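You operate a simulated robot arm through the tools that you are given. There is no shell and no other tool. Be economical: measure what you need, move in short steps, check, and stop when the job is done.

You run a simulated robot arm. Do the job below in one go: nothing can be reset, and whatever is moved stays where it is left.

JOB
Press the white cap home on the slide's post with the lever.
Fine: draw the slide out again at the end.

The check looks at the end state, three seconds after you hand in, the way a careful person would. Anything else that was tipped, shoved, dropped, spilled or broken makes it a failure. A push-on lid holds only when it is set on centred and level and pressed home; a screw cap is set on level and turned clockwise until tight.

ROBOT AND FRAMES
A 7-joint arm with a two-finger parallel gripper, fixed in place. Base frame: the origin is at the foot of the arm, x ahead of it, y to its left, z up. Lengths are in m, angles in degrees, forces in N, time in s.
With the tool pointing down near the work surface it reaches from about 0.24 to 0.68 m from the base axis. Its first joint turns from -66.0 to 66.0 degrees. Payload 2.4 kg.
Tool frame: the origin (TCP) lies between the finger pads and is the grasp point; the fingertips stand 0.03 m ahead of it; z points along the fingers, y is the line along which they close. Largest opening 0.094 m; finger width 0.028, thickness 0.01; the body of the gripper, 0.05 by 0.096 m, starts 0.055 m behind the TCP.
Orientation is told as [roll, pitch, yaw] about the base's x, y, z axes, in that order, counted from this pose: with the fingers straight down and closing along the base's y, the tool's x points along the base's -x, its y along +y and its z along -z.

CONTROLS
- The arm moves only by the tool jog_arm. Its argument "series" is a list of rows, each an object of numbers (a shift or turn left out is 0, a gripper value left out holds the last): "x", "y", "z": the shift along the tool's x, y, z in m; "ax", "ay", "az": the turn, a rotation vector about the tool's x, y, z in degrees; "claw": the opening, from 0 (shut) to 1 (fully open). In form: [{"x": .., "y": .., "z": .., "ax": .., "ay": .., "az": .., "claw": ..}, ...]. A call has 1 to 8 rows; each row is the pose to reach, as a shift and turn from the pose commanded when the call began, along the tool's axes at that moment. Rows are played at 5 a second. More than 0.05 m and 8.6 degrees between two rows, or a gripper value outside its range, and nothing of the call is played. A pose out of reach is approached as far as the arm can. The call stops where the force on the tool passes 40 N (or 10 N more than at its start, if that is more) or the arm is blocked; 0.2 s more then pass. The fingers move at their own pace (about 0.153 m/s each) and stop on an object; they squeeze with about 42 N. The grip force told is the motor's: it shows also when the fingers shut on nothing. Time passes only in rows, and 0.2 s behind the last, so rows that repeat a pose let the fingers close. The reply holds the time, the measured pose of the TCP, the force on the tool along the base axes, the opening and the grip force, in the units named above and with some noise, with the torque about the TCP (base axes, N m) and any sound that the robot's microphone picked up.
- Cameras (640 x 400 px; columns grow to the right, rows downward): "scene" is fixed at [0.0434, 0.477, 1.4499]; the picture's right is [-0.70, -0.72, 0.00], its down [-0.38, 0.37, -0.85] and it looks along [0.61, -0.59, -0.53] (base axes); focal length 366 px, centre (320, 200). "wrist" rides on the gripper at [0.076, 0.014, -0.102] in the tool frame; the picture's right is [-0.18, 0.98, 0.00], its down [-0.75, -0.14, -0.64] and it looks along [-0.63, -0.12, 0.77] (tool axes); focal length 243 px, centre (320, 200). There is no depth. A picture from a camera that has moved, and an enlarged one, comes with that camera's place and axes in the base frame and with its lens.
- get_image(camera): a new picture of that camera. The clock stands still meanwhile.
- close_up(camera, box): a new picture of the part [left, top, right, bottom] of that camera's present view, enlarged. The clock stands still meanwhile.
- job_done(): hands the job in; it is judged then, once.

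Work in short steps. Places have to be worked out from the pictures, the camera data and where the tool is seen: move nearer, look again, correct. Check each grasp and each placing, and mend what went wrong. You have 120 turns and 68 pictures in all, those below and enlarged ones among them. Open the gripper and draw the arm clear of the work before you hand the job in, unless the task says otherwise; then end with one line.

The tools are called after "Emit:" by a JSON object that holds its "fn" and its "kwargs". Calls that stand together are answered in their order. jog_arm: Moves the arm, as the interface text tells. Its arguments: {"type":"object","properties":{"series":{"type":"array"}},"required":["series"]} The other tools are called the same way: get_image (camera) takes a picture; close_up (camera, box) takes an enlarged picture of a part of a camera's view; job_done () hands the job in.

At the start:

```text
t: 0.0
ee_pos: [0.3389, -0.069, 1.2065]
ee_rot: [0.1, 0.0, 0.0]
wrist_force: [0.8, 0.2, 0.7]
wrist_torque: [-0.03, 0.01, 0.01]
grip_width: 0.094
gripper_force: 0.0
```

scene: 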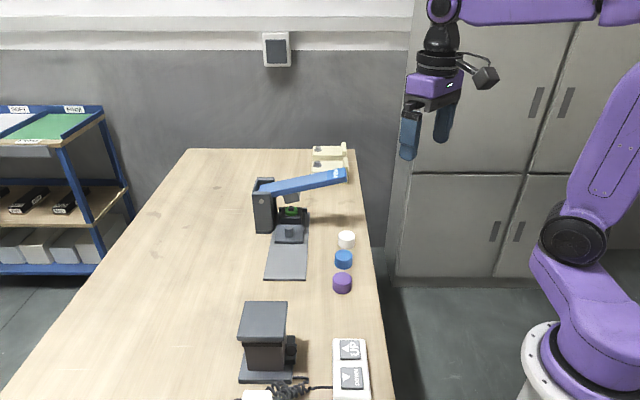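
wrist: 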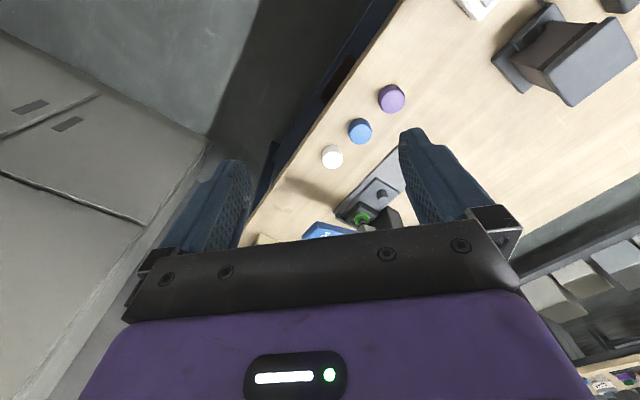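

I start by enlarging the lever press, slide and caps to understand the mechanism.

Emit:
{"fn": "close_up", "kwargs": {"camera": "scene", "box": [230, 140, 390, 300]}}

Emit:
{"fn": "close_up", "kwargs": {"camera": "wrist", "box": [290, 70, 450, 250]}}

Emit:
{"fn": "close_up", "kwargs": {"camera": "scene", "box": [220, 280, 400, 400]}}

```text
2.50 times, centred on (310, 220) of scene
camera zoom: at [0.0434, 0.477, 1.4499], right [-0.7, -0.72, 0.0], down [-0.38, 0.37, -0.85], along [0.61, -0.59, -0.53], focal length 914 px, centre (345, 150)
```

zoom: 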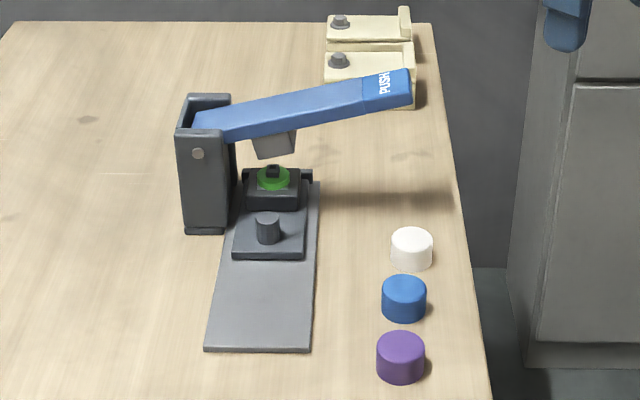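

```text
2.22 times, centred on (370, 160) of wrist
camera zoom: at [0.2641, -0.0545, 1.3098], right [0.18, 0.98, 0.0], down [0.75, -0.14, 0.64], along [0.63, -0.12, -0.77], focal length 539 px, centre (209, 289)
```

zoom: 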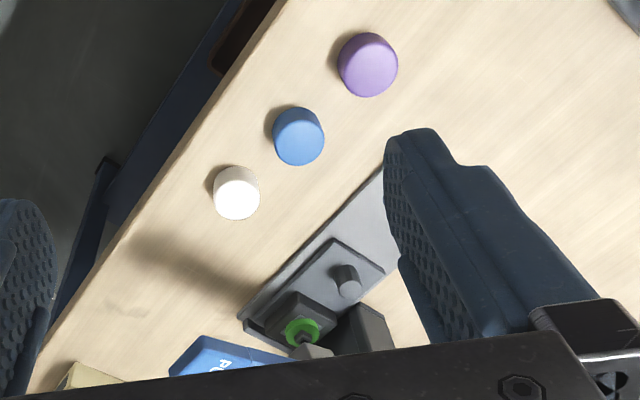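

```text
3.33 times, centred on (310, 340) of scene
camera zoom: at [0.0434, 0.477, 1.4499], right [-0.7, -0.72, 0.0], down [-0.38, 0.37, -0.85], along [0.61, -0.59, -0.53], focal length 1219 px, centre (353, -267)
```

zoom: 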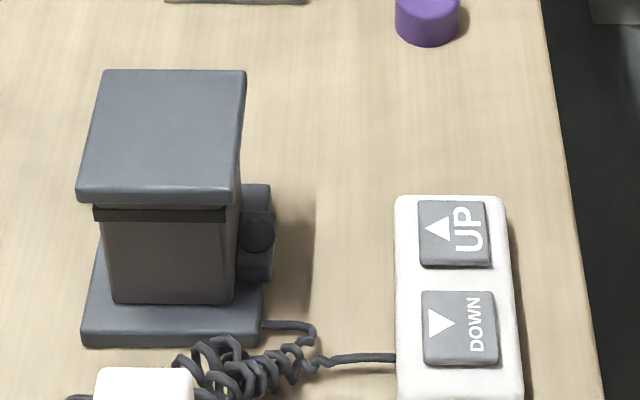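

The caps are around (0.52,-0.08) for white, on a table at z≈0.85, with the press near (0.65,0). I move the wrist camera nearer, staying high, to look at the slide.

Emit:
{"fn": "jog_arm", "kwargs": {"series": [{"x": -0.02, "y": 0.01, "z": 0.02}, {"x": -0.05, "y": 0.025, "z": 0.045}, {"x": -0.08, "y": 0.04, "z": 0.07}, {"x": -0.11, "y": 0.055, "z": 0.09}, {"x": -0.14, "y": 0.07, "z": 0.11}, {"x": -0.16, "y": 0.085, "z": 0.13}, {"x": -0.16, "y": 0.085, "z": 0.14}]}}

Emit:
{"fn": "get_image", "kwargs": {"camera": "wrist"}}

```text
t: 1.6
ee_pos: [0.4998, 0.0159, 1.0674]
ee_rot: [-0.1, -0.1, 0.0]
wrist_force: [-0.1, 0.3, 0.2]
wrist_torque: [0.0, 0.05, 0.01]
grip_width: 0.0941
gripper_force: 0.1
```

```text
62 pictures are left
camera wrist: at [0.4239, 0.0311, 1.1707], right [0.18, 0.98, 0.0], down [0.75, -0.14, 0.64], along [0.63, -0.12, -0.77], focal length 243 px, centre (320, 200)
```

wrist: 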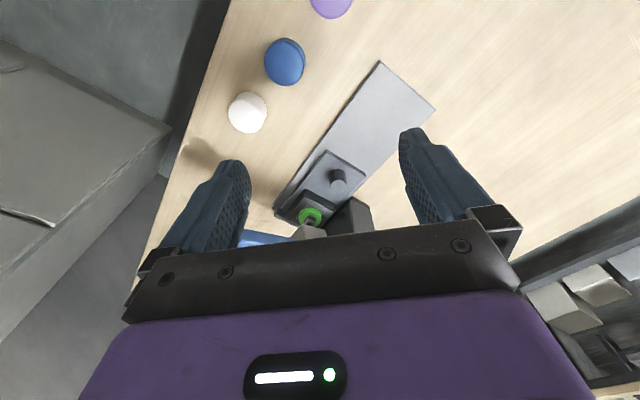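

Emit:
{"fn": "close_up", "kwargs": {"camera": "wrist", "box": [260, 130, 400, 250]}}

Emit:
{"fn": "close_up", "kwargs": {"camera": "scene", "box": [250, 165, 330, 225]}}

```text
3.33 times, centred on (330, 190) of wrist
camera zoom: at [0.4239, 0.0311, 1.1707], right [0.18, 0.98, 0.0], down [0.75, -0.14, 0.64], along [0.63, -0.12, -0.77], focal length 809 px, centre (287, 233)
```

zoom: 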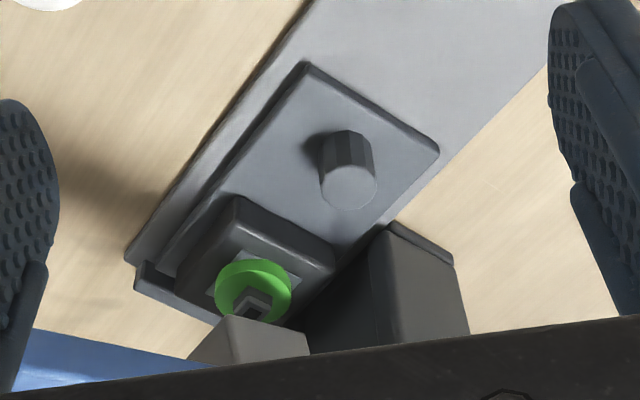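

```text
6.67 times, centred on (290, 195) of scene
camera zoom: at [0.0434, 0.477, 1.4499], right [-0.7, -0.72, 0.0], down [-0.38, 0.37, -0.85], along [0.61, -0.59, -0.53], focal length 2438 px, centre (520, 233)
```

zoom: 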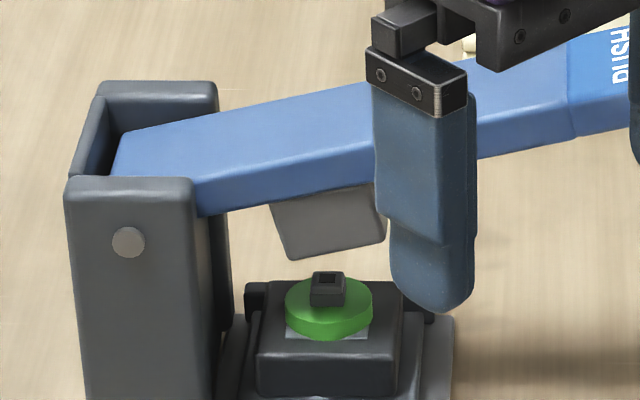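

The slide carries a grey knob (≈(0.629,0.018), top z≈0.90) and, behind it under the ram, a nest with the post (≈(0.686,-0.036)). The rail runs along (-0.71,0.71) outward, so I yaw -45° so the camera sits on the outward side, and narrow the fingers.

Emit:
{"fn": "jog_arm", "kwargs": {"series": [{"az": 7.5, "claw": 0.6}, {"az": 15, "claw": 0.6}, {"az": 22.5, "claw": 0.6}, {"az": 30, "claw": 0.6}, {"az": 37.5, "claw": 0.6}, {"az": 45, "claw": 0.6}, {"az": 45, "claw": 0.6}]}}

Emit:
{"fn": "get_image", "kwargs": {"camera": "wrist"}}

```text
t: 3.2
ee_pos: [0.4998, 0.0158, 1.0667]
ee_rot: [0.0, 0.0, -45.1]
wrist_force: [-0.1, -0.7, -0.4]
wrist_torque: [0.0, 0.03, 0.02]
grip_width: 0.0567
gripper_force: 0.1
```

```text
59 pictures are left
camera wrist: at [0.4562, 0.0806, 1.17], right [0.83, 0.56, 0.0], down [0.43, -0.63, 0.64], along [0.36, -0.53, -0.77], focal length 243 px, centre (320, 200)
```

wrist: 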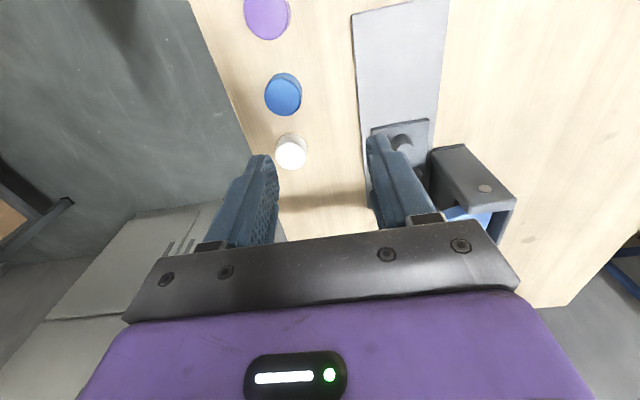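

I move laterally to above the knob at the same height, and look again.

Emit:
{"fn": "jog_arm", "kwargs": {"series": [{"x": -0.025, "y": 0.03}, {"x": -0.05, "y": 0.06}, {"x": -0.08, "y": 0.092}, {"x": -0.085, "y": 0.0927}]}}

Emit:
{"fn": "get_image", "kwargs": {"camera": "wrist"}}

Emit:
{"fn": "close_up", "kwargs": {"camera": "scene", "box": [230, 140, 390, 240]}}

```text
t: 4.2
ee_pos: [0.6251, 0.0209, 1.0663]
ee_rot: [-0.1, 0.0, -44.9]
wrist_force: [-0.7, 0.1, 0.8]
wrist_torque: [0.02, 0.0, 0.03]
grip_width: 0.0566
gripper_force: 0.1
```

```text
58 pictures are left
camera wrist: at [0.5821, 0.0855, 1.1684], right [0.82, 0.57, 0.0], down [0.43, -0.63, 0.64], along [0.36, -0.53, -0.77], focal length 243 px, centre (320, 200)
```

wrist: 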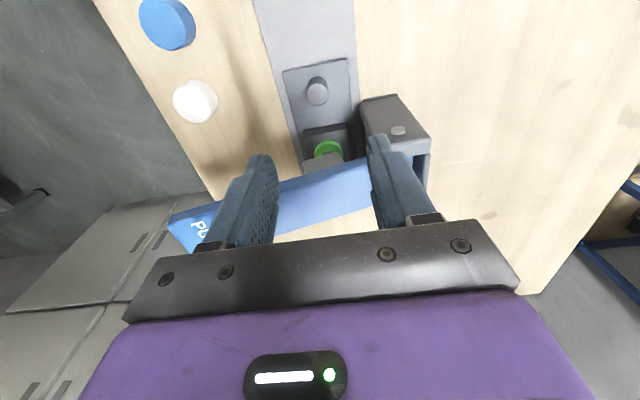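

```text
4.00 times, centred on (310, 190) of scene
camera zoom: at [0.0434, 0.477, 1.4499], right [-0.7, -0.72, 0.0], down [-0.38, 0.37, -0.85], along [0.61, -0.59, -0.53], focal length 1463 px, centre (360, 240)
```

zoom: 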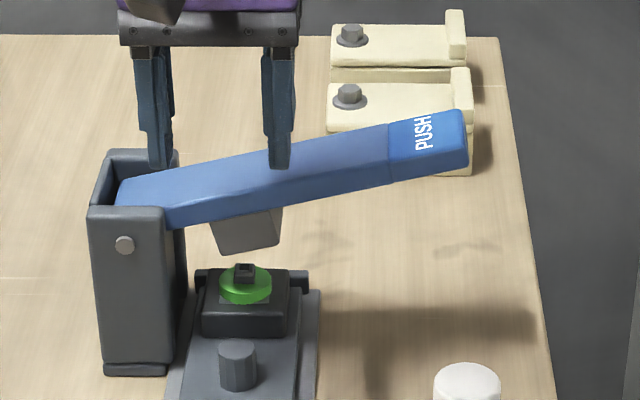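

Knob is almost exactly below the TCP (≈4 mm inward). I descend to fingertips about level with the knob top and look.

Emit:
{"fn": "jog_arm", "kwargs": {"series": [{"x": -0.003, "y": -0.002, "z": 0.04}, {"x": -0.003, "y": -0.002, "z": 0.08}, {"x": -0.003, "y": -0.002, "z": 0.12}, {"x": -0.003, "y": -0.002, "z": 0.13}]}}

Emit:
{"fn": "get_image", "kwargs": {"camera": "wrist"}}

Emit:
{"fn": "close_up", "kwargs": {"camera": "scene", "box": [230, 160, 350, 260]}}

```text
t: 5.2
ee_pos: [0.6277, 0.0174, 0.9348]
ee_rot: [0.0, 0.0, -45.1]
wrist_force: [-0.5, 0.2, 0.3]
wrist_torque: [0.02, 0.02, -0.04]
grip_width: 0.0564
gripper_force: 0.1
```

```text
56 pictures are left
camera wrist: at [0.583, 0.0812, 1.0381], right [0.82, 0.57, 0.0], down [0.43, -0.63, 0.64], along [0.36, -0.53, -0.77], focal length 243 px, centre (320, 200)
```

wrist: 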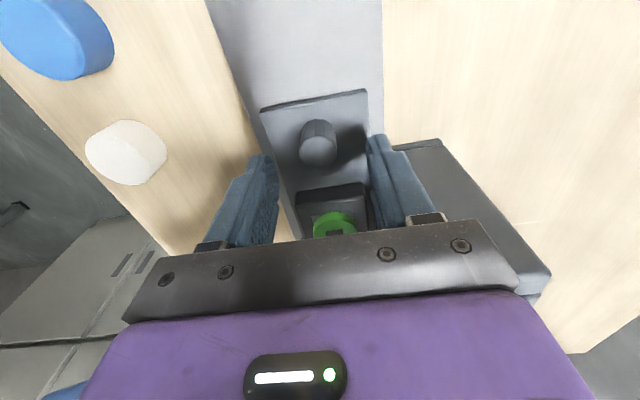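

```text
4.00 times, centred on (290, 210) of scene
camera zoom: at [0.0434, 0.477, 1.4499], right [-0.7, -0.72, 0.0], down [-0.38, 0.37, -0.85], along [0.61, -0.59, -0.53], focal length 1463 px, centre (440, 160)
```

zoom: 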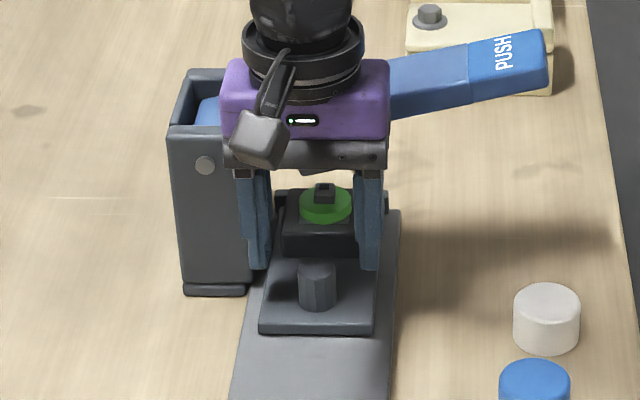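

Knob is between the fingers. I lower 25 mm and close on it.

Emit:
{"fn": "jog_arm", "kwargs": {"series": [{"x": -0.001, "z": 0.015}, {"x": -0.002, "z": 0.025}, {"x": -0.002, "z": 0.025, "claw": 0.1}, {"x": -0.002, "z": 0.025, "claw": 0.1}, {"x": -0.002, "z": 0.025, "claw": 0.1}]}}

Emit:
{"fn": "close_up", "kwargs": {"camera": "scene", "box": [230, 160, 350, 260]}}

```text
t: 5.7
ee_pos: [0.6314, 0.0175, 0.9281]
ee_rot: [0.5, -0.5, -44.9]
wrist_force: [0.1, 0.6, 5.6]
wrist_torque: [-0.08, -0.13, 0.04]
grip_width: 0.0562
gripper_force: 0.0
stopped in row 2: the force on the tool passed its limit at 53 N (the readings are from after the stop); the commanded pose is now the measured one
```

```text
4.00 times, centred on (290, 210) of scene
camera zoom: at [0.0434, 0.477, 1.4499], right [-0.7, -0.72, 0.0], down [-0.38, 0.37, -0.85], along [0.61, -0.59, -0.53], focal length 1463 px, centre (440, 160)
```

zoom: 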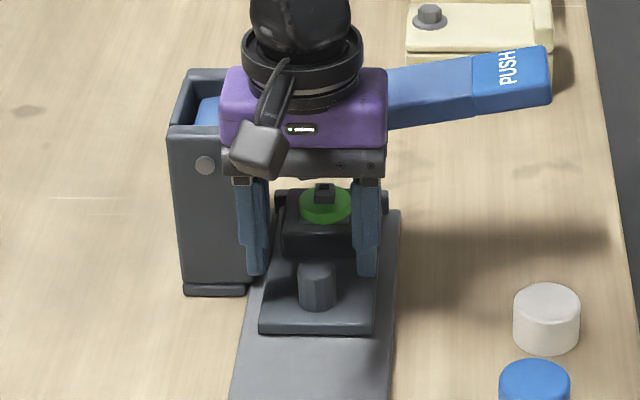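

Something stopped the descent, with contact about 25 mm inward of the TCP — possibly the gripper body on the lever. I look closely.

Emit:
{"fn": "get_image", "kwargs": {"camera": "wrist"}}

Emit:
{"fn": "close_up", "kwargs": {"camera": "scene", "box": [260, 170, 340, 230]}}

```text
53 pictures are left
camera wrist: at [0.585, 0.0807, 1.0308], right [0.82, 0.57, 0.01], down [0.43, -0.63, 0.65], along [0.37, -0.53, -0.76], focal length 243 px, centre (320, 200)
```

wrist: 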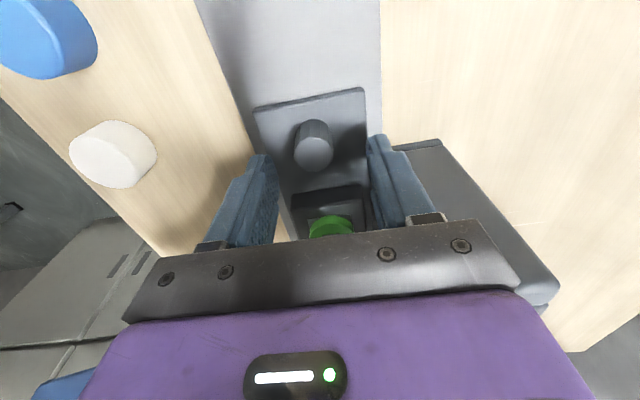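

```text
6.67 times, centred on (300, 200) of scene
camera zoom: at [0.0434, 0.477, 1.4499], right [-0.7, -0.72, 0.0], down [-0.38, 0.37, -0.85], along [0.61, -0.59, -0.53], focal length 2438 px, centre (453, 200)
```

zoom: 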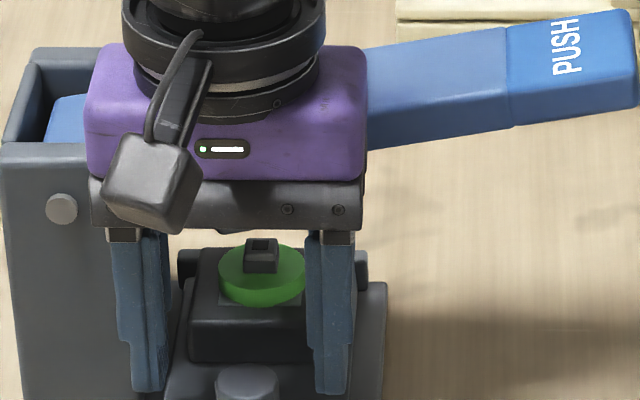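

The gripper body overlaps the lever edge. I back off up/outward and tilt the tool 20° so that the body leans outward while the fingers point inward at the knob.

Emit:
{"fn": "jog_arm", "kwargs": {"series": [{"x": 0.005, "z": -0.02}, {"x": 0.005, "z": -0.02, "ay": -7}, {"x": 0.005, "z": -0.02, "ay": -14}, {"x": 0.005, "z": -0.02, "ay": -20}, {"x": 0.005, "z": -0.02, "ay": -20}]}}

Emit:
{"fn": "get_image", "kwargs": {"camera": "wrist"}}

Emit:
{"fn": "close_up", "kwargs": {"camera": "scene", "box": [230, 150, 390, 250]}}

```text
t: 6.8
ee_pos: [0.6251, 0.0197, 0.9471]
ee_rot: [0.6, -20.4, -45.1]
wrist_force: [-0.4, 0.6, 0.5]
wrist_torque: [0.0, 0.01, -0.03]
grip_width: 0.0565
gripper_force: 0.2
```

```text
51 pictures are left
camera wrist: at [0.5594, 0.1061, 1.0172], right [0.82, 0.57, 0.07], down [0.24, -0.44, 0.86], along [0.53, -0.69, -0.5], focal length 243 px, centre (320, 200)
```

wrist: 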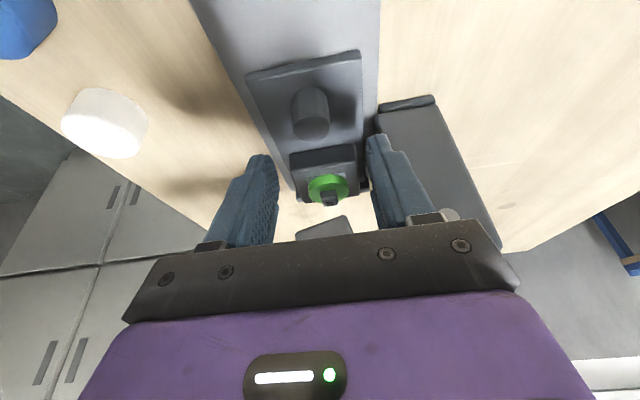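

```text
4.00 times, centred on (310, 200) of scene
camera zoom: at [0.0434, 0.477, 1.4499], right [-0.7, -0.72, 0.0], down [-0.38, 0.37, -0.85], along [0.61, -0.59, -0.53], focal length 1463 px, centre (360, 200)
```

zoom: 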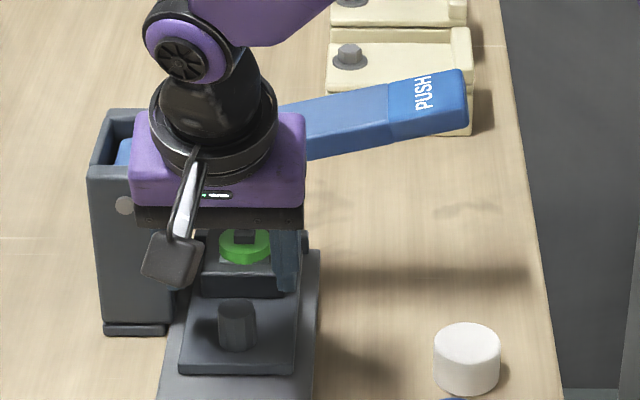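

The knob is centred at ≈(0.630,0.011). I lower along the tilted frame so the fingertips reach z≈0.883, then close.

Emit:
{"fn": "jog_arm", "kwargs": {"series": [{"x": 0.004, "z": 0.015}, {"x": 0.0077, "z": 0.0335}, {"x": 0.0077, "z": 0.0335, "claw": 0.1}, {"x": 0.0077, "z": 0.0335, "claw": 0.1}, {"x": 0.0077, "z": 0.0335, "claw": 0.1}]}}

Emit:
{"fn": "get_image", "kwargs": {"camera": "wrist"}}

```text
t: 8.1
ee_pos: [0.6287, 0.0148, 0.9124]
ee_rot: [0.1, -20.3, -45.1]
wrist_force: [-25.8, -6.7, 23.3]
wrist_torque: [-0.18, 0.63, 0.08]
grip_width: 0.0242
gripper_force: 12.3
```

```text
49 pictures are left
camera wrist: at [0.5622, 0.1018, 0.983], right [0.82, 0.57, 0.07], down [0.24, -0.44, 0.86], along [0.52, -0.69, -0.5], focal length 243 px, centre (320, 200)
```

wrist: 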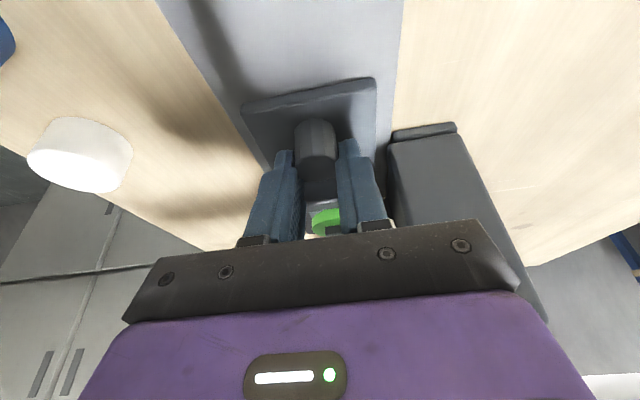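

Gripped at 24 mm, but with lateral and upward load; I relieve it by easing up 2 mm and shifting slightly toward -y of the tool.

Emit:
{"fn": "jog_arm", "kwargs": {"series": [{"y": -0.0015, "z": -0.001}, {"y": -0.003, "z": -0.002}]}}

```text
t: 8.7
ee_pos: [0.6268, 0.0155, 0.9139]
ee_rot: [0.5, -20.3, -45.0]
wrist_force: [-1.9, -4.2, -11.2]
wrist_torque: [-0.77, -0.1, -0.14]
grip_width: 0.0237
gripper_force: 44.4
```

Grip is firm (44 N) and loads are small. I draw outward along the rail 30 mm.

Emit:
{"fn": "jog_arm", "kwargs": {"series": [{"x": 0.0047, "z": -0.0017}, {"x": 0.0141, "z": -0.0051}, {"x": 0.0281, "z": -0.0103}]}}

Emit:
{"fn": "close_up", "kwargs": {"camera": "scene", "box": [230, 150, 390, 280]}}

```text
t: 9.4
ee_pos: [0.6061, 0.039, 0.9136]
ee_rot: [0.2, -20.2, -44.9]
wrist_force: [1.2, 3.0, -29.7]
wrist_torque: [-0.28, 0.33, 0.12]
grip_width: 0.0237
gripper_force: 45.1
```

```text
3.08 times, centred on (310, 215) of scene
camera zoom: at [0.0441, 0.4772, 1.4498], right [-0.7, -0.72, 0.0], down [-0.38, 0.37, -0.85], along [0.61, -0.59, -0.53], focal length 1125 px, centre (351, 154)
```

zoom: 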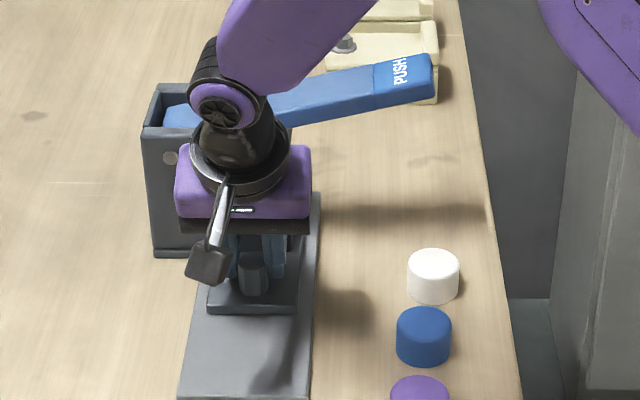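

The slide follows. I continue outward 50 mm, easing down 2 mm to relieve the downward pull.

Emit:
{"fn": "jog_arm", "kwargs": {"series": [{"x": 0.0101, "z": -0.0015}, {"x": 0.0195, "z": -0.0049}, {"x": 0.0289, "z": -0.0084}, {"x": 0.0383, "z": -0.0118}, {"x": 0.0477, "z": -0.0152}]}}

Emit:
{"fn": "close_up", "kwargs": {"camera": "scene", "box": [230, 150, 390, 280]}}

```text
t: 10.7
ee_pos: [0.5711, 0.0728, 0.9134]
ee_rot: [0.5, -20.5, -45.1]
wrist_force: [-1.2, -2.8, -0.6]
wrist_torque: [-0.25, 0.79, 0.13]
grip_width: 0.0236
gripper_force: 44.6
```

```text
3.08 times, centred on (310, 215) of scene
camera zoom: at [0.0434, 0.477, 1.4499], right [-0.7, -0.72, 0.0], down [-0.38, 0.37, -0.85], along [0.61, -0.59, -0.53], focal length 1125 px, centre (351, 154)
```

zoom: 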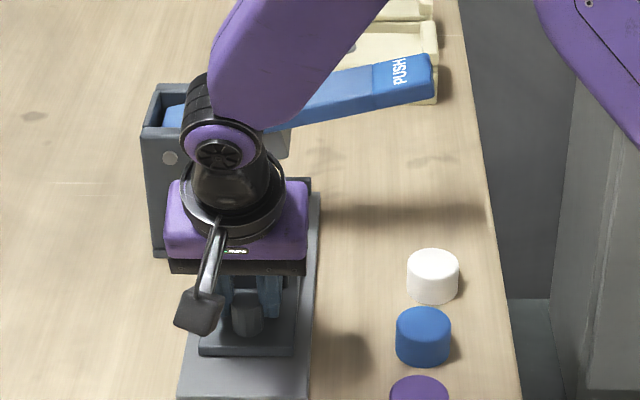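

80 mm drawn, no end stop yet. I continue gently toward the end stop.

Emit:
{"fn": "jog_arm", "kwargs": {"series": [{"x": 0.0094, "z": -0.0034}, {"x": 0.0188, "z": -0.0068}, {"x": 0.0282, "z": -0.0103}]}}

Emit:
{"fn": "get_image", "kwargs": {"camera": "scene"}}

```text
t: 11.6
ee_pos: [0.5541, 0.0896, 0.9145]
ee_rot: [0.9, -20.6, -45.5]
wrist_force: [10.5, -1.7, -11.7]
wrist_torque: [-0.47, -0.03, 0.04]
grip_width: 0.0237
gripper_force: 45.7
stopped in row 3: the force on the tool passed its limit at 43 N (the readings are from after the stop); the commanded pose is now the measured one
```

```text
46 pictures are left
```

scene: 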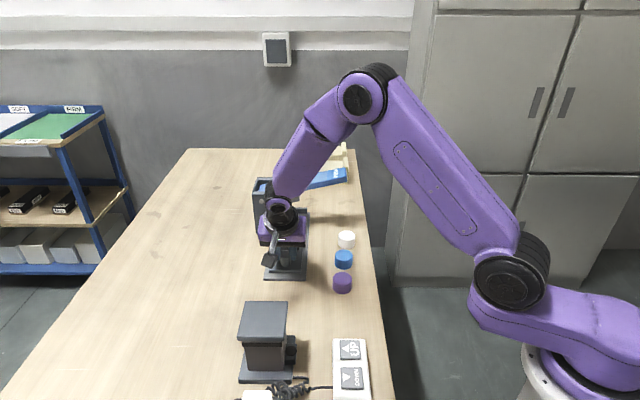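

The slide is out to its stop (~104 mm). I release and draw back upward, then look at the post.

Emit:
{"fn": "jog_arm", "kwargs": {"series": [{"claw": 0.5}, {"claw": 0.5}, {"z": -0.03, "claw": 0.5}, {"z": -0.07, "claw": 0.5}, {"z": -0.11, "claw": 0.5}]}}

Emit:
{"fn": "get_image", "kwargs": {"camera": "wrist"}}

Emit:
{"fn": "close_up", "kwargs": {"camera": "scene", "box": [240, 170, 360, 290]}}

```text
t: 12.8
ee_pos: [0.5239, 0.1179, 1.0166]
ee_rot: [1.0, -20.6, -45.4]
wrist_force: [-0.1, 0.0, -0.2]
wrist_torque: [-0.02, -0.02, 0.0]
grip_width: 0.0471
gripper_force: 0.0
```

```text
45 pictures are left
camera wrist: at [0.4561, 0.2019, 1.0867], right [0.82, 0.57, 0.08], down [0.23, -0.45, 0.86], along [0.53, -0.69, -0.5], focal length 243 px, centre (320, 200)
```

wrist: 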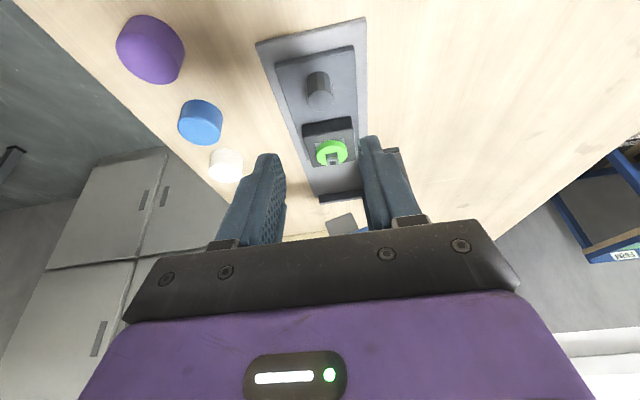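

```text
3.33 times, centred on (300, 230) of scene
camera zoom: at [0.0434, 0.477, 1.4499], right [-0.7, -0.72, 0.0], down [-0.38, 0.37, -0.85], along [0.61, -0.59, -0.53], focal length 1219 px, centre (387, 100)
```

zoom: 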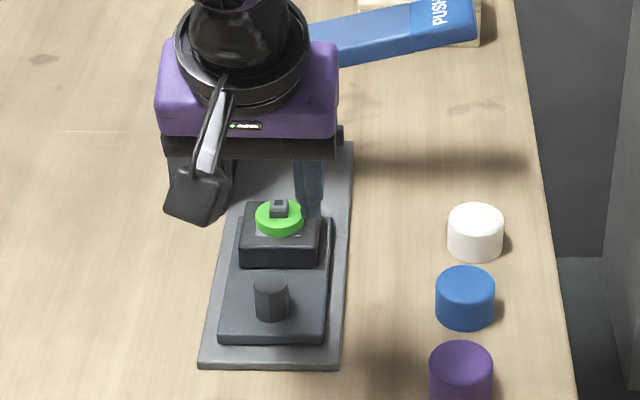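

I level the tool again (ay +20.6) and take an upright look at the post.

Emit:
{"fn": "jog_arm", "kwargs": {"series": [{"ay": 7}, {"ay": 14}, {"ay": 20.6}, {"ay": 20.6}]}}

Emit:
{"fn": "close_up", "kwargs": {"camera": "wrist", "box": [260, 0, 420, 100]}}

Emit:
{"fn": "get_image", "kwargs": {"camera": "wrist"}}

```text
t: 13.8
ee_pos: [0.5249, 0.1165, 1.018]
ee_rot: [0.9, 0.0, -45.2]
wrist_force: [-0.2, -0.5, -0.5]
wrist_torque: [0.0, 0.01, -0.04]
grip_width: 0.0472
gripper_force: 0.1
```

```text
4.00 times, centred on (340, 50) of wrist
camera zoom: at [0.4788, 0.1794, 1.1206], right [0.83, 0.56, 0.01], down [0.42, -0.64, 0.64], along [0.37, -0.52, -0.77], focal length 970 px, centre (240, 800)
```

zoom: 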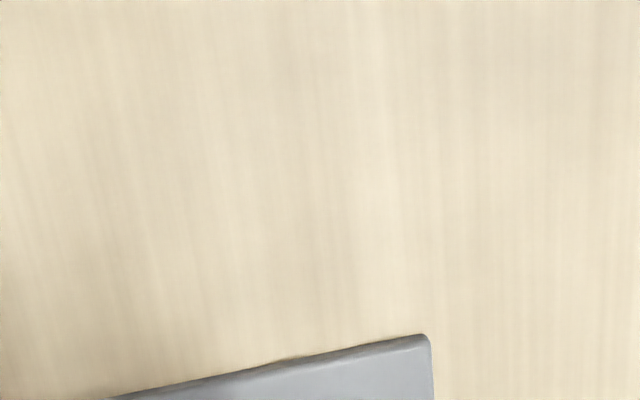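

```text
42 pictures are left
camera wrist: at [0.4788, 0.1794, 1.1206], right [0.83, 0.56, 0.01], down [0.42, -0.64, 0.64], along [0.37, -0.52, -0.77], focal length 243 px, centre (320, 200)
```

wrist: 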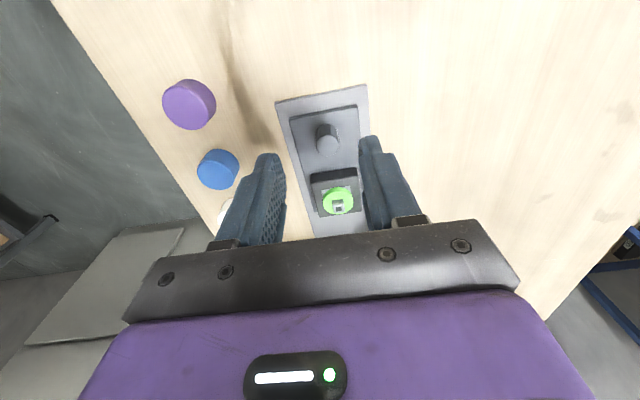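

Levelled save 0.9° roll, which I'll correct. The post now sits near (0.61,0.037). Next I move to view the white cap from slightly outward of it, opening the claw wide.

Emit:
{"fn": "jog_arm", "kwargs": {"series": [{"x": -0.02, "y": -0.035, "ax": 0.9, "claw": 0.8}, {"x": -0.04, "y": -0.07, "ax": 0.9, "claw": 0.8}, {"x": -0.06, "y": -0.105, "ax": 0.9, "claw": 0.8}, {"x": -0.084, "y": -0.14, "ax": 0.9, "claw": 0.8}, {"x": -0.084, "y": -0.14, "ax": 0.9, "claw": 0.8}]}}

Emit:
{"fn": "get_image", "kwargs": {"camera": "wrist"}}

```text
t: 15.0
ee_pos: [0.4822, -0.0426, 1.0134]
ee_rot: [0.0, 0.0, -45.2]
wrist_force: [-0.9, 0.1, 0.8]
wrist_torque: [0.02, 0.0, 0.03]
grip_width: 0.0753
gripper_force: 0.1
```

```text
41 pictures are left
camera wrist: at [0.4378, 0.0221, 1.1168], right [0.83, 0.56, 0.0], down [0.43, -0.63, 0.64], along [0.36, -0.53, -0.77], focal length 243 px, centre (320, 200)
```

wrist: 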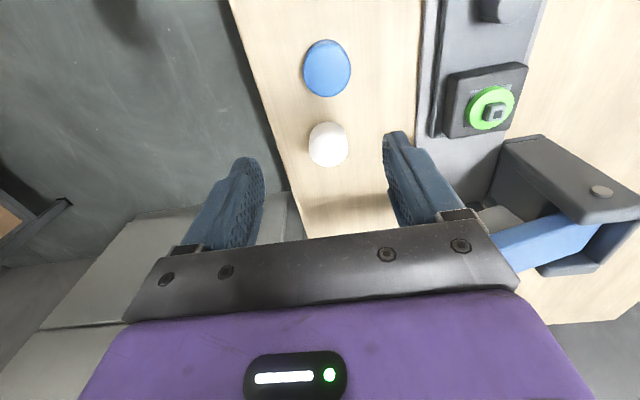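

White cap is at ≈(0.519,-0.081). I move above it with a 15° outward lean (keeping the body off the lever), fingertips still above the cap.

Emit:
{"fn": "jog_arm", "kwargs": {"series": [{"x": -0.015, "y": -0.001, "z": 0.02, "ay": -7.5}, {"x": -0.03, "y": -0.001, "z": 0.04, "ay": -15}, {"x": -0.0475, "y": -0.001, "z": 0.07, "ay": -15}, {"x": -0.0475, "y": -0.001, "z": 0.07, "ay": -15}]}}

Emit:
{"fn": "get_image", "kwargs": {"camera": "wrist"}}

Emit:
{"fn": "close_up", "kwargs": {"camera": "scene", "box": [290, 190, 390, 280]}}

```text
t: 16.0
ee_pos: [0.5175, -0.0778, 0.9437]
ee_rot: [0.0, -15.1, -45.2]
wrist_force: [-0.1, 0.1, 0.2]
wrist_torque: [-0.03, 0.0, 0.01]
grip_width: 0.0752
gripper_force: 0.1
```

```text
40 pictures are left
camera wrist: at [0.4558, 0.0039, 1.0241], right [0.82, 0.57, 0.05], down [0.3, -0.5, 0.82], along [0.49, -0.66, -0.58], focal length 243 px, centre (320, 200)
```

wrist: 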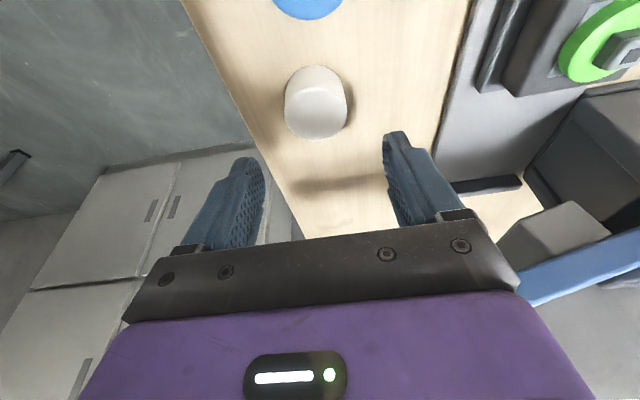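

```text
4.44 times, centred on (340, 235) of scene
camera zoom: at [0.0434, 0.477, 1.4499], right [-0.7, -0.72, 0.0], down [-0.38, 0.37, -0.85], along [0.61, -0.59, -0.53], focal length 1625 px, centre (231, 44)
```

zoom: 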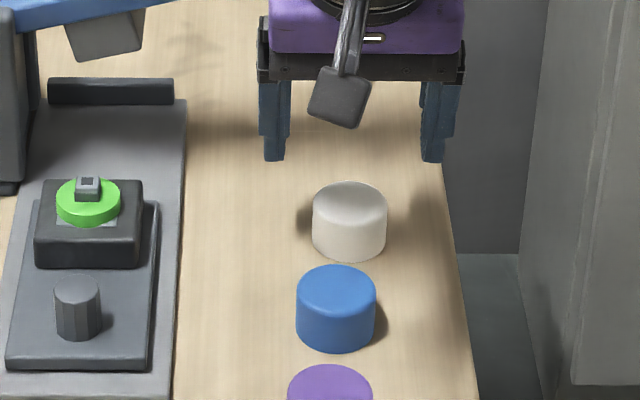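

Scene view agrees laterally. Height of table is a bit uncertain (perhaps 0.862), so I lower 20 mm with a small outward shift, then look again.

Emit:
{"fn": "jog_arm", "kwargs": {"series": [{"x": 0.005, "z": 0.009}, {"x": 0.01, "z": 0.018}]}}

Emit:
{"fn": "close_up", "kwargs": {"camera": "wrist", "box": [220, 20, 440, 180]}}

Emit:
{"fn": "close_up", "kwargs": {"camera": "scene", "box": [300, 200, 380, 270]}}

```text
t: 16.6
ee_pos: [0.5131, -0.0752, 0.9262]
ee_rot: [0.1, -15.0, -45.3]
wrist_force: [0.2, -0.2, 0.2]
wrist_torque: [0.01, -0.02, 0.0]
grip_width: 0.0751
gripper_force: 0.0
```

```text
2.50 times, centred on (330, 100) of wrist
camera zoom: at [0.4527, 0.0076, 1.0059], right [0.82, 0.57, 0.05], down [0.29, -0.5, 0.82], along [0.49, -0.66, -0.58], focal length 606 px, centre (295, 450)
```

zoom: 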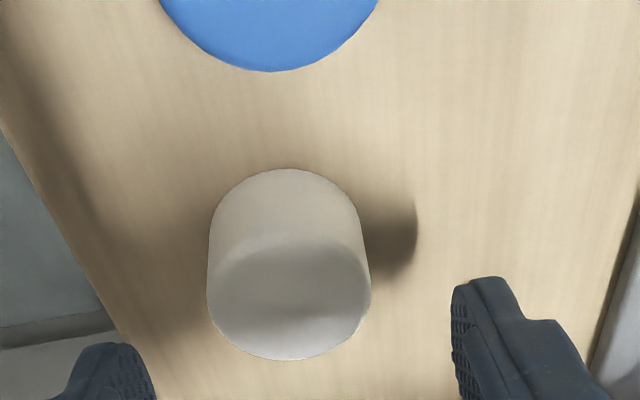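

```text
5.71 times, centred on (340, 235) of scene
camera zoom: at [0.0434, 0.477, 1.4499], right [-0.7, -0.72, 0.0], down [-0.38, 0.37, -0.85], along [0.61, -0.59, -0.53], focal length 2090 px, centre (206, 0)
```

zoom: 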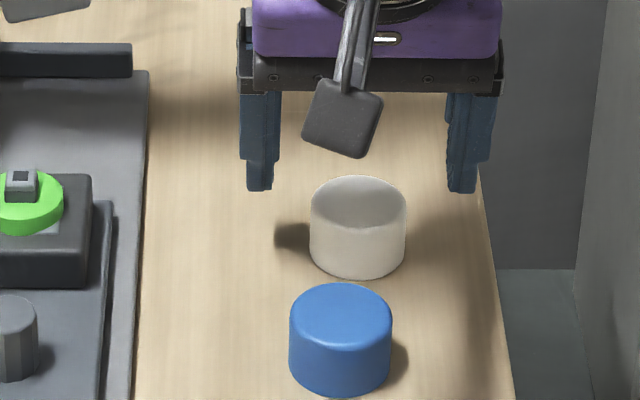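

Cap top is at z≈0.888, table≈0.865, cap centre≈(0.518,-0.077). I lower 23 mm with 2 mm lateral correction and close.

Emit:
{"fn": "jog_arm", "kwargs": {"series": [{"x": 0.0035, "y": 0.001, "z": 0.011}, {"x": 0.007, "y": 0.002, "z": 0.0221}, {"x": 0.007, "y": 0.002, "z": 0.0221, "claw": 0.55}, {"x": 0.007, "y": 0.002, "z": 0.0221, "claw": 0.35}, {"x": 0.007, "y": 0.002, "z": 0.0221, "claw": 0.35}, {"x": 0.007, "y": 0.002, "z": 0.0221, "claw": 0.35}]}}

Emit:
{"fn": "close_up", "kwargs": {"camera": "scene", "box": [300, 200, 380, 270]}}

Emit:
{"fn": "close_up", "kwargs": {"camera": "wrist", "box": [220, 60, 440, 220]}}

```text
t: 18.0
ee_pos: [0.5135, -0.0701, 0.9022]
ee_rot: [0.0, -15.1, -45.2]
wrist_force: [-0.2, -0.7, -0.3]
wrist_torque: [-0.01, 0.02, 0.04]
grip_width: 0.0401
gripper_force: 42.0
```

```text
5.71 times, centred on (340, 235) of scene
camera zoom: at [0.0434, 0.477, 1.4499], right [-0.7, -0.72, 0.0], down [-0.38, 0.37, -0.85], along [0.61, -0.59, -0.53], focal length 2090 px, centre (206, 0)
```

zoom: 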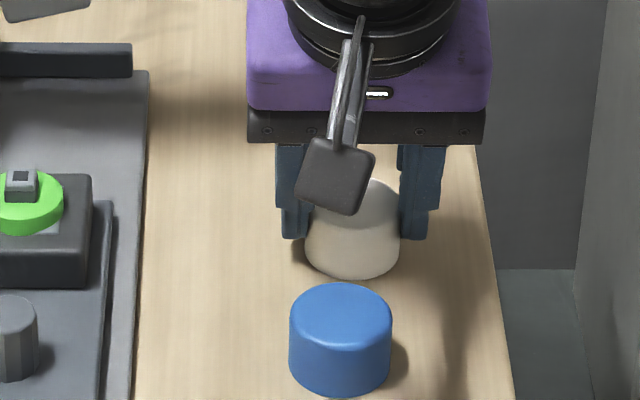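

```text
2.50 times, centred on (330, 140) of wrist
camera zoom: at [0.4531, 0.0102, 0.9814], right [0.82, 0.57, 0.05], down [0.3, -0.5, 0.82], along [0.49, -0.66, -0.58], focal length 606 px, centre (295, 350)
```

zoom: 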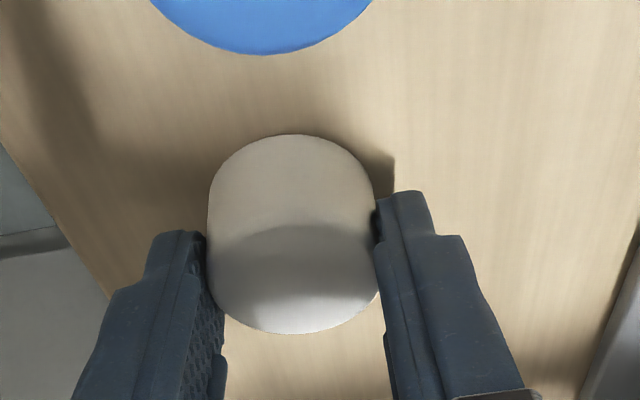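

Cap is held (40 mm, 42 N), its centre ≈6.5 mm inward of the TCP. I lift straight up 70 mm.

Emit:
{"fn": "jog_arm", "kwargs": {"series": [{"x": -0.005, "z": -0.0193}, {"x": -0.0116, "z": -0.0435}, {"x": -0.0181, "z": -0.0676}, {"x": -0.0181, "y": 0.04, "z": -0.0676}, {"x": -0.0181, "y": 0.08, "z": -0.0676}]}}

Emit:
{"fn": "get_image", "kwargs": {"camera": "wrist"}}

Emit:
{"fn": "close_up", "kwargs": {"camera": "scene", "box": [250, 170, 370, 270]}}

```text
t: 19.2
ee_pos: [0.5722, -0.0139, 0.9728]
ee_rot: [-0.1, -15.0, -45.2]
wrist_force: [0.1, 1.5, -0.3]
wrist_torque: [0.0, 0.0, -0.03]
grip_width: 0.0331
gripper_force: 0.2
```

```text
34 pictures are left
camera wrist: at [0.5101, 0.0671, 1.0518], right [0.82, 0.57, 0.05], down [0.3, -0.5, 0.82], along [0.48, -0.66, -0.58], focal length 243 px, centre (320, 200)
```

wrist: 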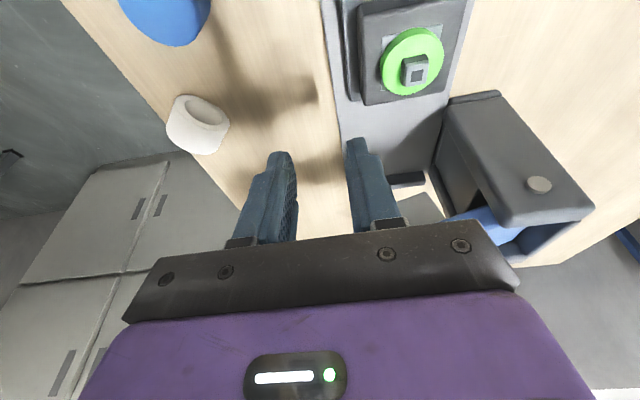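

```text
4.00 times, centred on (310, 220) of scene
camera zoom: at [0.0434, 0.477, 1.4499], right [-0.7, -0.72, 0.0], down [-0.38, 0.37, -0.85], along [0.61, -0.59, -0.53], focal length 1463 px, centre (360, 120)
```

zoom: 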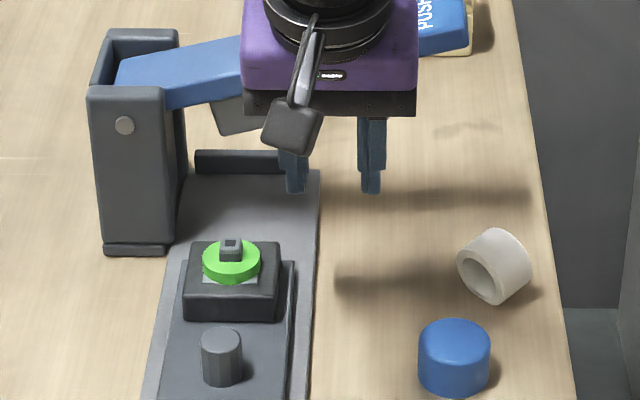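

The cap slipped out of the fingers and now lies on its side near its old spot. I hold still for a moment and look carefully before recovering it.

Emit:
{"fn": "jog_arm", "kwargs": {"series": [{"claw": 0.8}, {"claw": 0.8}, {"claw": 0.8}]}}

Emit:
{"fn": "close_up", "kwargs": {"camera": "scene", "box": [320, 200, 390, 260]}}

Emit:
{"fn": "close_up", "kwargs": {"camera": "wrist", "box": [130, 60, 290, 180]}}

```text
t: 20.0
ee_pos: [0.5702, -0.014, 0.9723]
ee_rot: [0.0, -14.9, -45.2]
wrist_force: [-0.4, -0.4, 0.2]
wrist_torque: [0.01, 0.0, 0.03]
grip_width: 0.0753
gripper_force: 0.1
```

```text
6.67 times, centred on (355, 230) of scene
camera zoom: at [0.0434, 0.477, 1.4499], right [-0.7, -0.72, 0.0], down [-0.38, 0.37, -0.85], along [0.61, -0.59, -0.53], focal length 2438 px, centre (87, 0)
```

zoom: 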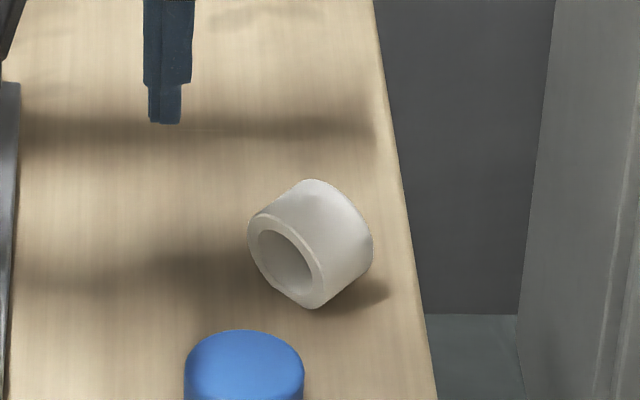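

```text
3.33 times, centred on (210, 120) of wrist
camera zoom: at [0.51, 0.0667, 1.0518], right [0.82, 0.57, 0.05], down [0.3, -0.5, 0.82], along [0.49, -0.66, -0.58], focal length 809 px, centre (687, 467)
```

zoom: 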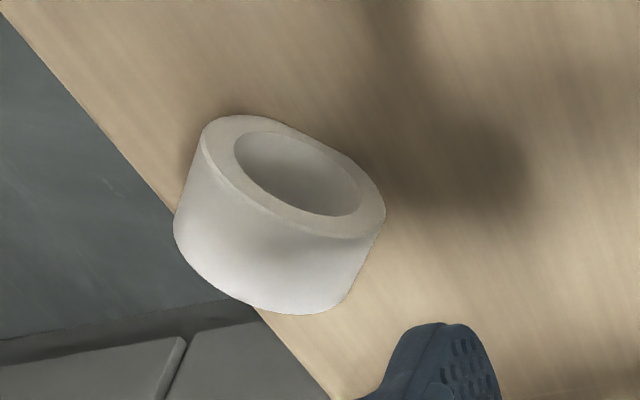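

The cap lies on its side, stable, open end facing about +y, at ≈(0.508,-0.092). My plan: grip it across its axis, lift, tilt it past its balance in free space so it sits open-side down, then regrasp deeper. First I untilt and back off.

Emit:
{"fn": "jog_arm", "kwargs": {"series": [{"x": 0.01, "y": -0.02, "z": -0.01, "ay": 7.5}, {"x": 0.02, "y": -0.04, "z": -0.02, "ay": 15}, {"x": 0.03, "y": -0.065, "z": -0.03, "ay": 15}]}}

Emit:
{"fn": "jog_arm", "kwargs": {"series": [{"az": 7.5}, {"az": 15}, {"az": 22.5}, {"az": 30}, {"az": 37.5}, {"az": 45}, {"az": 45}]}}

Emit:
{"fn": "get_image", "kwargs": {"camera": "wrist"}}

```text
t: 20.8
ee_pos: [0.4988, -0.0346, 0.9922]
ee_rot: [0.0, 0.0, -45.2]
wrist_force: [0.0, -0.3, 0.0]
wrist_torque: [-0.02, 0.0, 0.05]
grip_width: 0.0754
gripper_force: 0.1
```

```text
t: 22.4
ee_pos: [0.4993, -0.0352, 0.993]
ee_rot: [-0.1, -0.1, -90.4]
wrist_force: [-0.4, -0.6, 0.2]
wrist_torque: [0.02, -0.01, 0.0]
grip_width: 0.0749
gripper_force: 0.1
```

```text
30 pictures are left
camera wrist: at [0.5131, 0.0421, 1.0962], right [0.98, -0.19, 0.0], down [-0.15, -0.75, 0.64], along [-0.12, -0.63, -0.77], focal length 243 px, centre (320, 200)
```

wrist: 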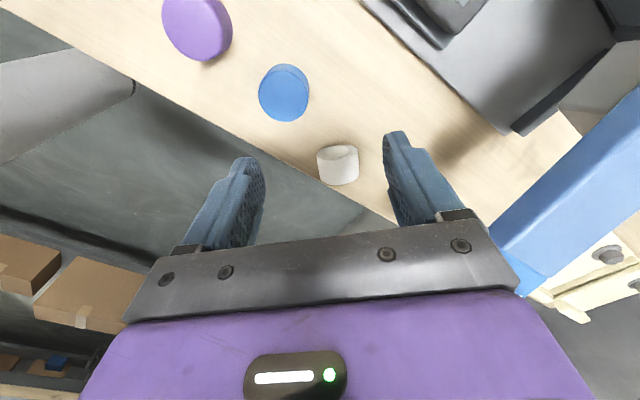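

Cap centre ≈(0.507,-0.090), axis along y, so with yaw -90 the fingers straddle it. I lower with a 10° lean and check before closing.

Emit:
{"fn": "jog_arm", "kwargs": {"series": [{"x": -0.02, "y": 0.003, "z": 0.02, "ay": -5}, {"x": -0.045, "y": 0.0067, "z": 0.04, "ay": -10}, {"x": -0.052, "y": 0.0067, "z": 0.065, "ay": -10}, {"x": -0.052, "y": 0.0067, "z": 0.065, "ay": -10}]}}

Emit:
{"fn": "close_up", "kwargs": {"camera": "wrist", "box": [220, 60, 440, 220]}}

Emit:
{"fn": "close_up", "kwargs": {"camera": "scene", "box": [300, 190, 390, 270]}}

```text
t: 23.4
ee_pos: [0.5053, -0.085, 0.9295]
ee_rot: [0.0, -10.1, -90.3]
wrist_force: [-0.6, 0.1, 0.3]
wrist_torque: [0.0, -0.01, 0.0]
grip_width: 0.0752
gripper_force: 0.1
```

```text
2.50 times, centred on (330, 140) of wrist
camera zoom: at [0.5202, 0.0079, 1.0173], right [0.98, -0.19, 0.03], down [-0.14, -0.63, 0.76], along [-0.12, -0.75, -0.64], focal length 606 px, centre (295, 350)
```

zoom: 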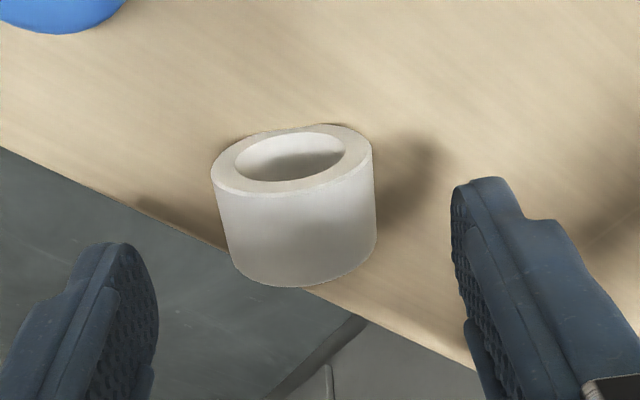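

```text
5.00 times, centred on (345, 230) of scene
camera zoom: at [0.0434, 0.477, 1.4499], right [-0.7, -0.72, 0.0], down [-0.38, 0.37, -0.85], along [0.61, -0.59, -0.53], focal length 1828 px, centre (195, 50)
```

zoom: 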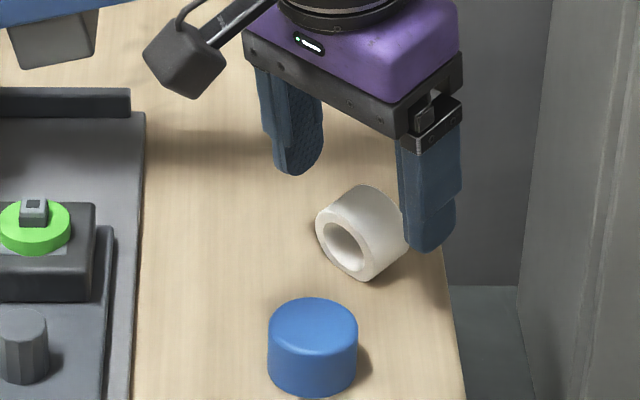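

Well straddled. I lower 31 mm and close on it.

Emit:
{"fn": "jog_arm", "kwargs": {"series": [{"x": 0.0015, "z": 0.016}, {"x": 0.003, "z": 0.031}, {"x": 0.003, "z": 0.031, "claw": 0.55}, {"x": 0.003, "z": 0.031, "claw": 0.3}, {"x": 0.003, "z": 0.031, "claw": 0.3}, {"x": 0.003, "z": 0.031, "claw": 0.3}]}}

Emit:
{"fn": "close_up", "kwargs": {"camera": "scene", "box": [300, 190, 390, 270]}}

```text
t: 24.8
ee_pos: [0.5054, -0.0882, 0.8984]
ee_rot: [0.0, -10.0, -90.2]
wrist_force: [0.4, -0.8, 1.6]
wrist_torque: [0.05, -0.06, -0.01]
grip_width: 0.0408
gripper_force: 41.8
```

```text
5.00 times, centred on (345, 230) of scene
camera zoom: at [0.0434, 0.477, 1.4499], right [-0.7, -0.72, 0.0], down [-0.38, 0.37, -0.85], along [0.61, -0.59, -0.53], focal length 1828 px, centre (195, 50)
```

zoom: 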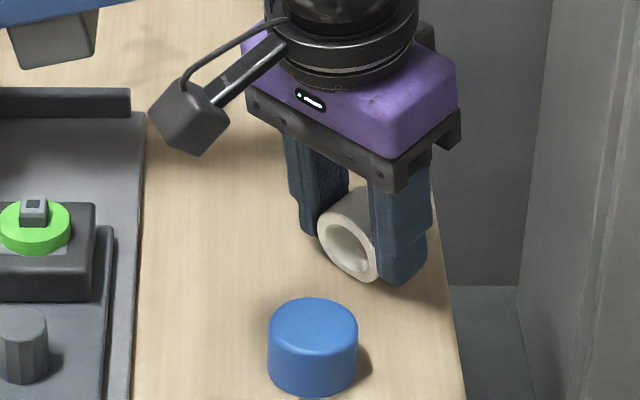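

Gripped at 41 mm around the middle. I lift slowly 40 mm and check that it stays.

Emit:
{"fn": "jog_arm", "kwargs": {"series": [{"x": -0.001, "z": -0.006}, {"x": -0.002, "z": -0.012}, {"x": -0.004, "z": -0.022}, {"x": -0.006, "z": -0.032}, {"x": -0.007, "z": -0.04}]}}

Emit:
{"fn": "close_up", "kwargs": {"camera": "wrist", "box": [220, 60, 440, 220]}}

```text
t: 26.0
ee_pos: [0.5047, -0.0879, 0.9386]
ee_rot: [0.0, -10.1, -90.2]
wrist_force: [0.6, -0.2, -0.4]
wrist_torque: [0.04, -0.04, -0.04]
grip_width: 0.0409
gripper_force: 42.0
```

```text
2.50 times, centred on (330, 140) of wrist
camera zoom: at [0.5199, 0.0051, 1.0262], right [0.98, -0.19, 0.03], down [-0.14, -0.63, 0.76], along [-0.12, -0.75, -0.65], focal length 606 px, centre (295, 350)
```

zoom: 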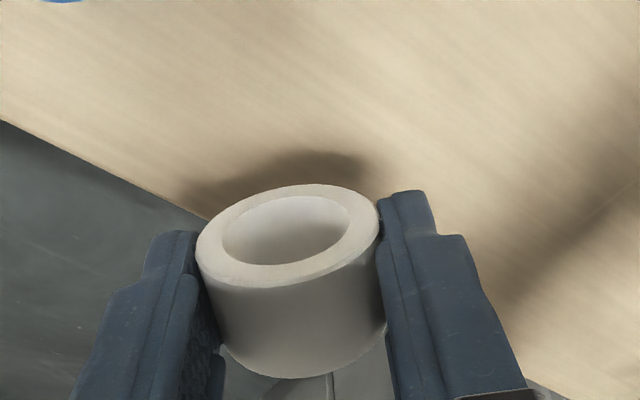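

Held securely. Plan: re-orient so the tool leans out over the table edge (lean direction (-0.71,-0.71)), where there's free space, to turn the cap open-side down. First raise, un-lean and back away from the lever.

Emit:
{"fn": "jog_arm", "kwargs": {"series": [{"x": 0.01, "z": -0.02, "ay": 5}, {"x": 0.03, "y": -0.015, "z": -0.045, "ay": 10}, {"x": 0.05, "y": -0.035, "z": -0.06, "ay": 10}, {"x": 0.05, "y": -0.035, "z": -0.06, "ay": 10}]}}

Emit:
{"fn": "jog_arm", "kwargs": {"series": [{"az": -8.5}, {"az": -17}, {"az": -25.5}, {"az": -34}, {"az": -42.5}, {"az": -51}, {"az": -59.5}, {"az": -67.5}]}}

Emit:
{"fn": "jog_arm", "kwargs": {"series": [{"az": -8.5}, {"az": -17}, {"az": -25.5}, {"az": -34}, {"az": -42.5}, {"az": -51}, {"az": -59.5}, {"az": -67.5}]}}

Emit:
{"fn": "get_image", "kwargs": {"camera": "wrist"}}

```text
t: 27.0
ee_pos: [0.47, -0.0287, 0.9877]
ee_rot: [0.0, 0.1, -90.2]
wrist_force: [1.0, 0.4, -0.5]
wrist_torque: [-0.01, 0.04, -0.01]
grip_width: 0.0408
gripper_force: 41.8
```

```text
t: 28.8
ee_pos: [0.4714, -0.03, 0.9875]
ee_rot: [0.1, -0.1, -22.7]
wrist_force: [0.1, -0.5, -0.6]
wrist_torque: [0.01, 0.01, 0.0]
grip_width: 0.0407
gripper_force: 42.0
```

```text
t: 30.6
ee_pos: [0.4702, -0.0282, 0.9882]
ee_rot: [0.0, 0.0, 45.0]
wrist_force: [0.4, 0.4, -0.6]
wrist_torque: [0.04, -0.01, -0.03]
grip_width: 0.0409
gripper_force: 41.6
```

```text
25 pictures are left
camera wrist: at [0.4063, -0.0719, 1.0913], right [-0.56, 0.83, 0.0], down [0.63, 0.43, 0.64], along [0.53, 0.36, -0.77], focal length 243 px, centre (320, 200)
```

wrist: 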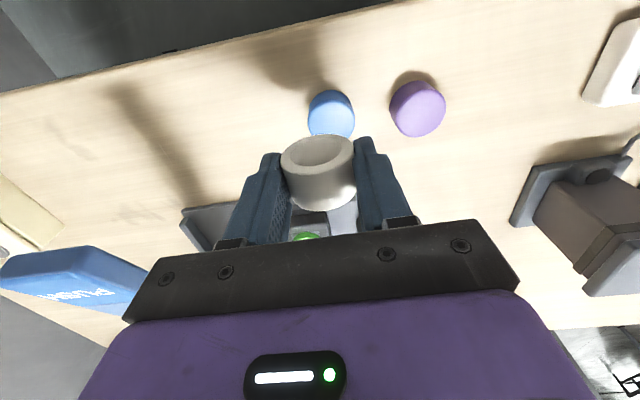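

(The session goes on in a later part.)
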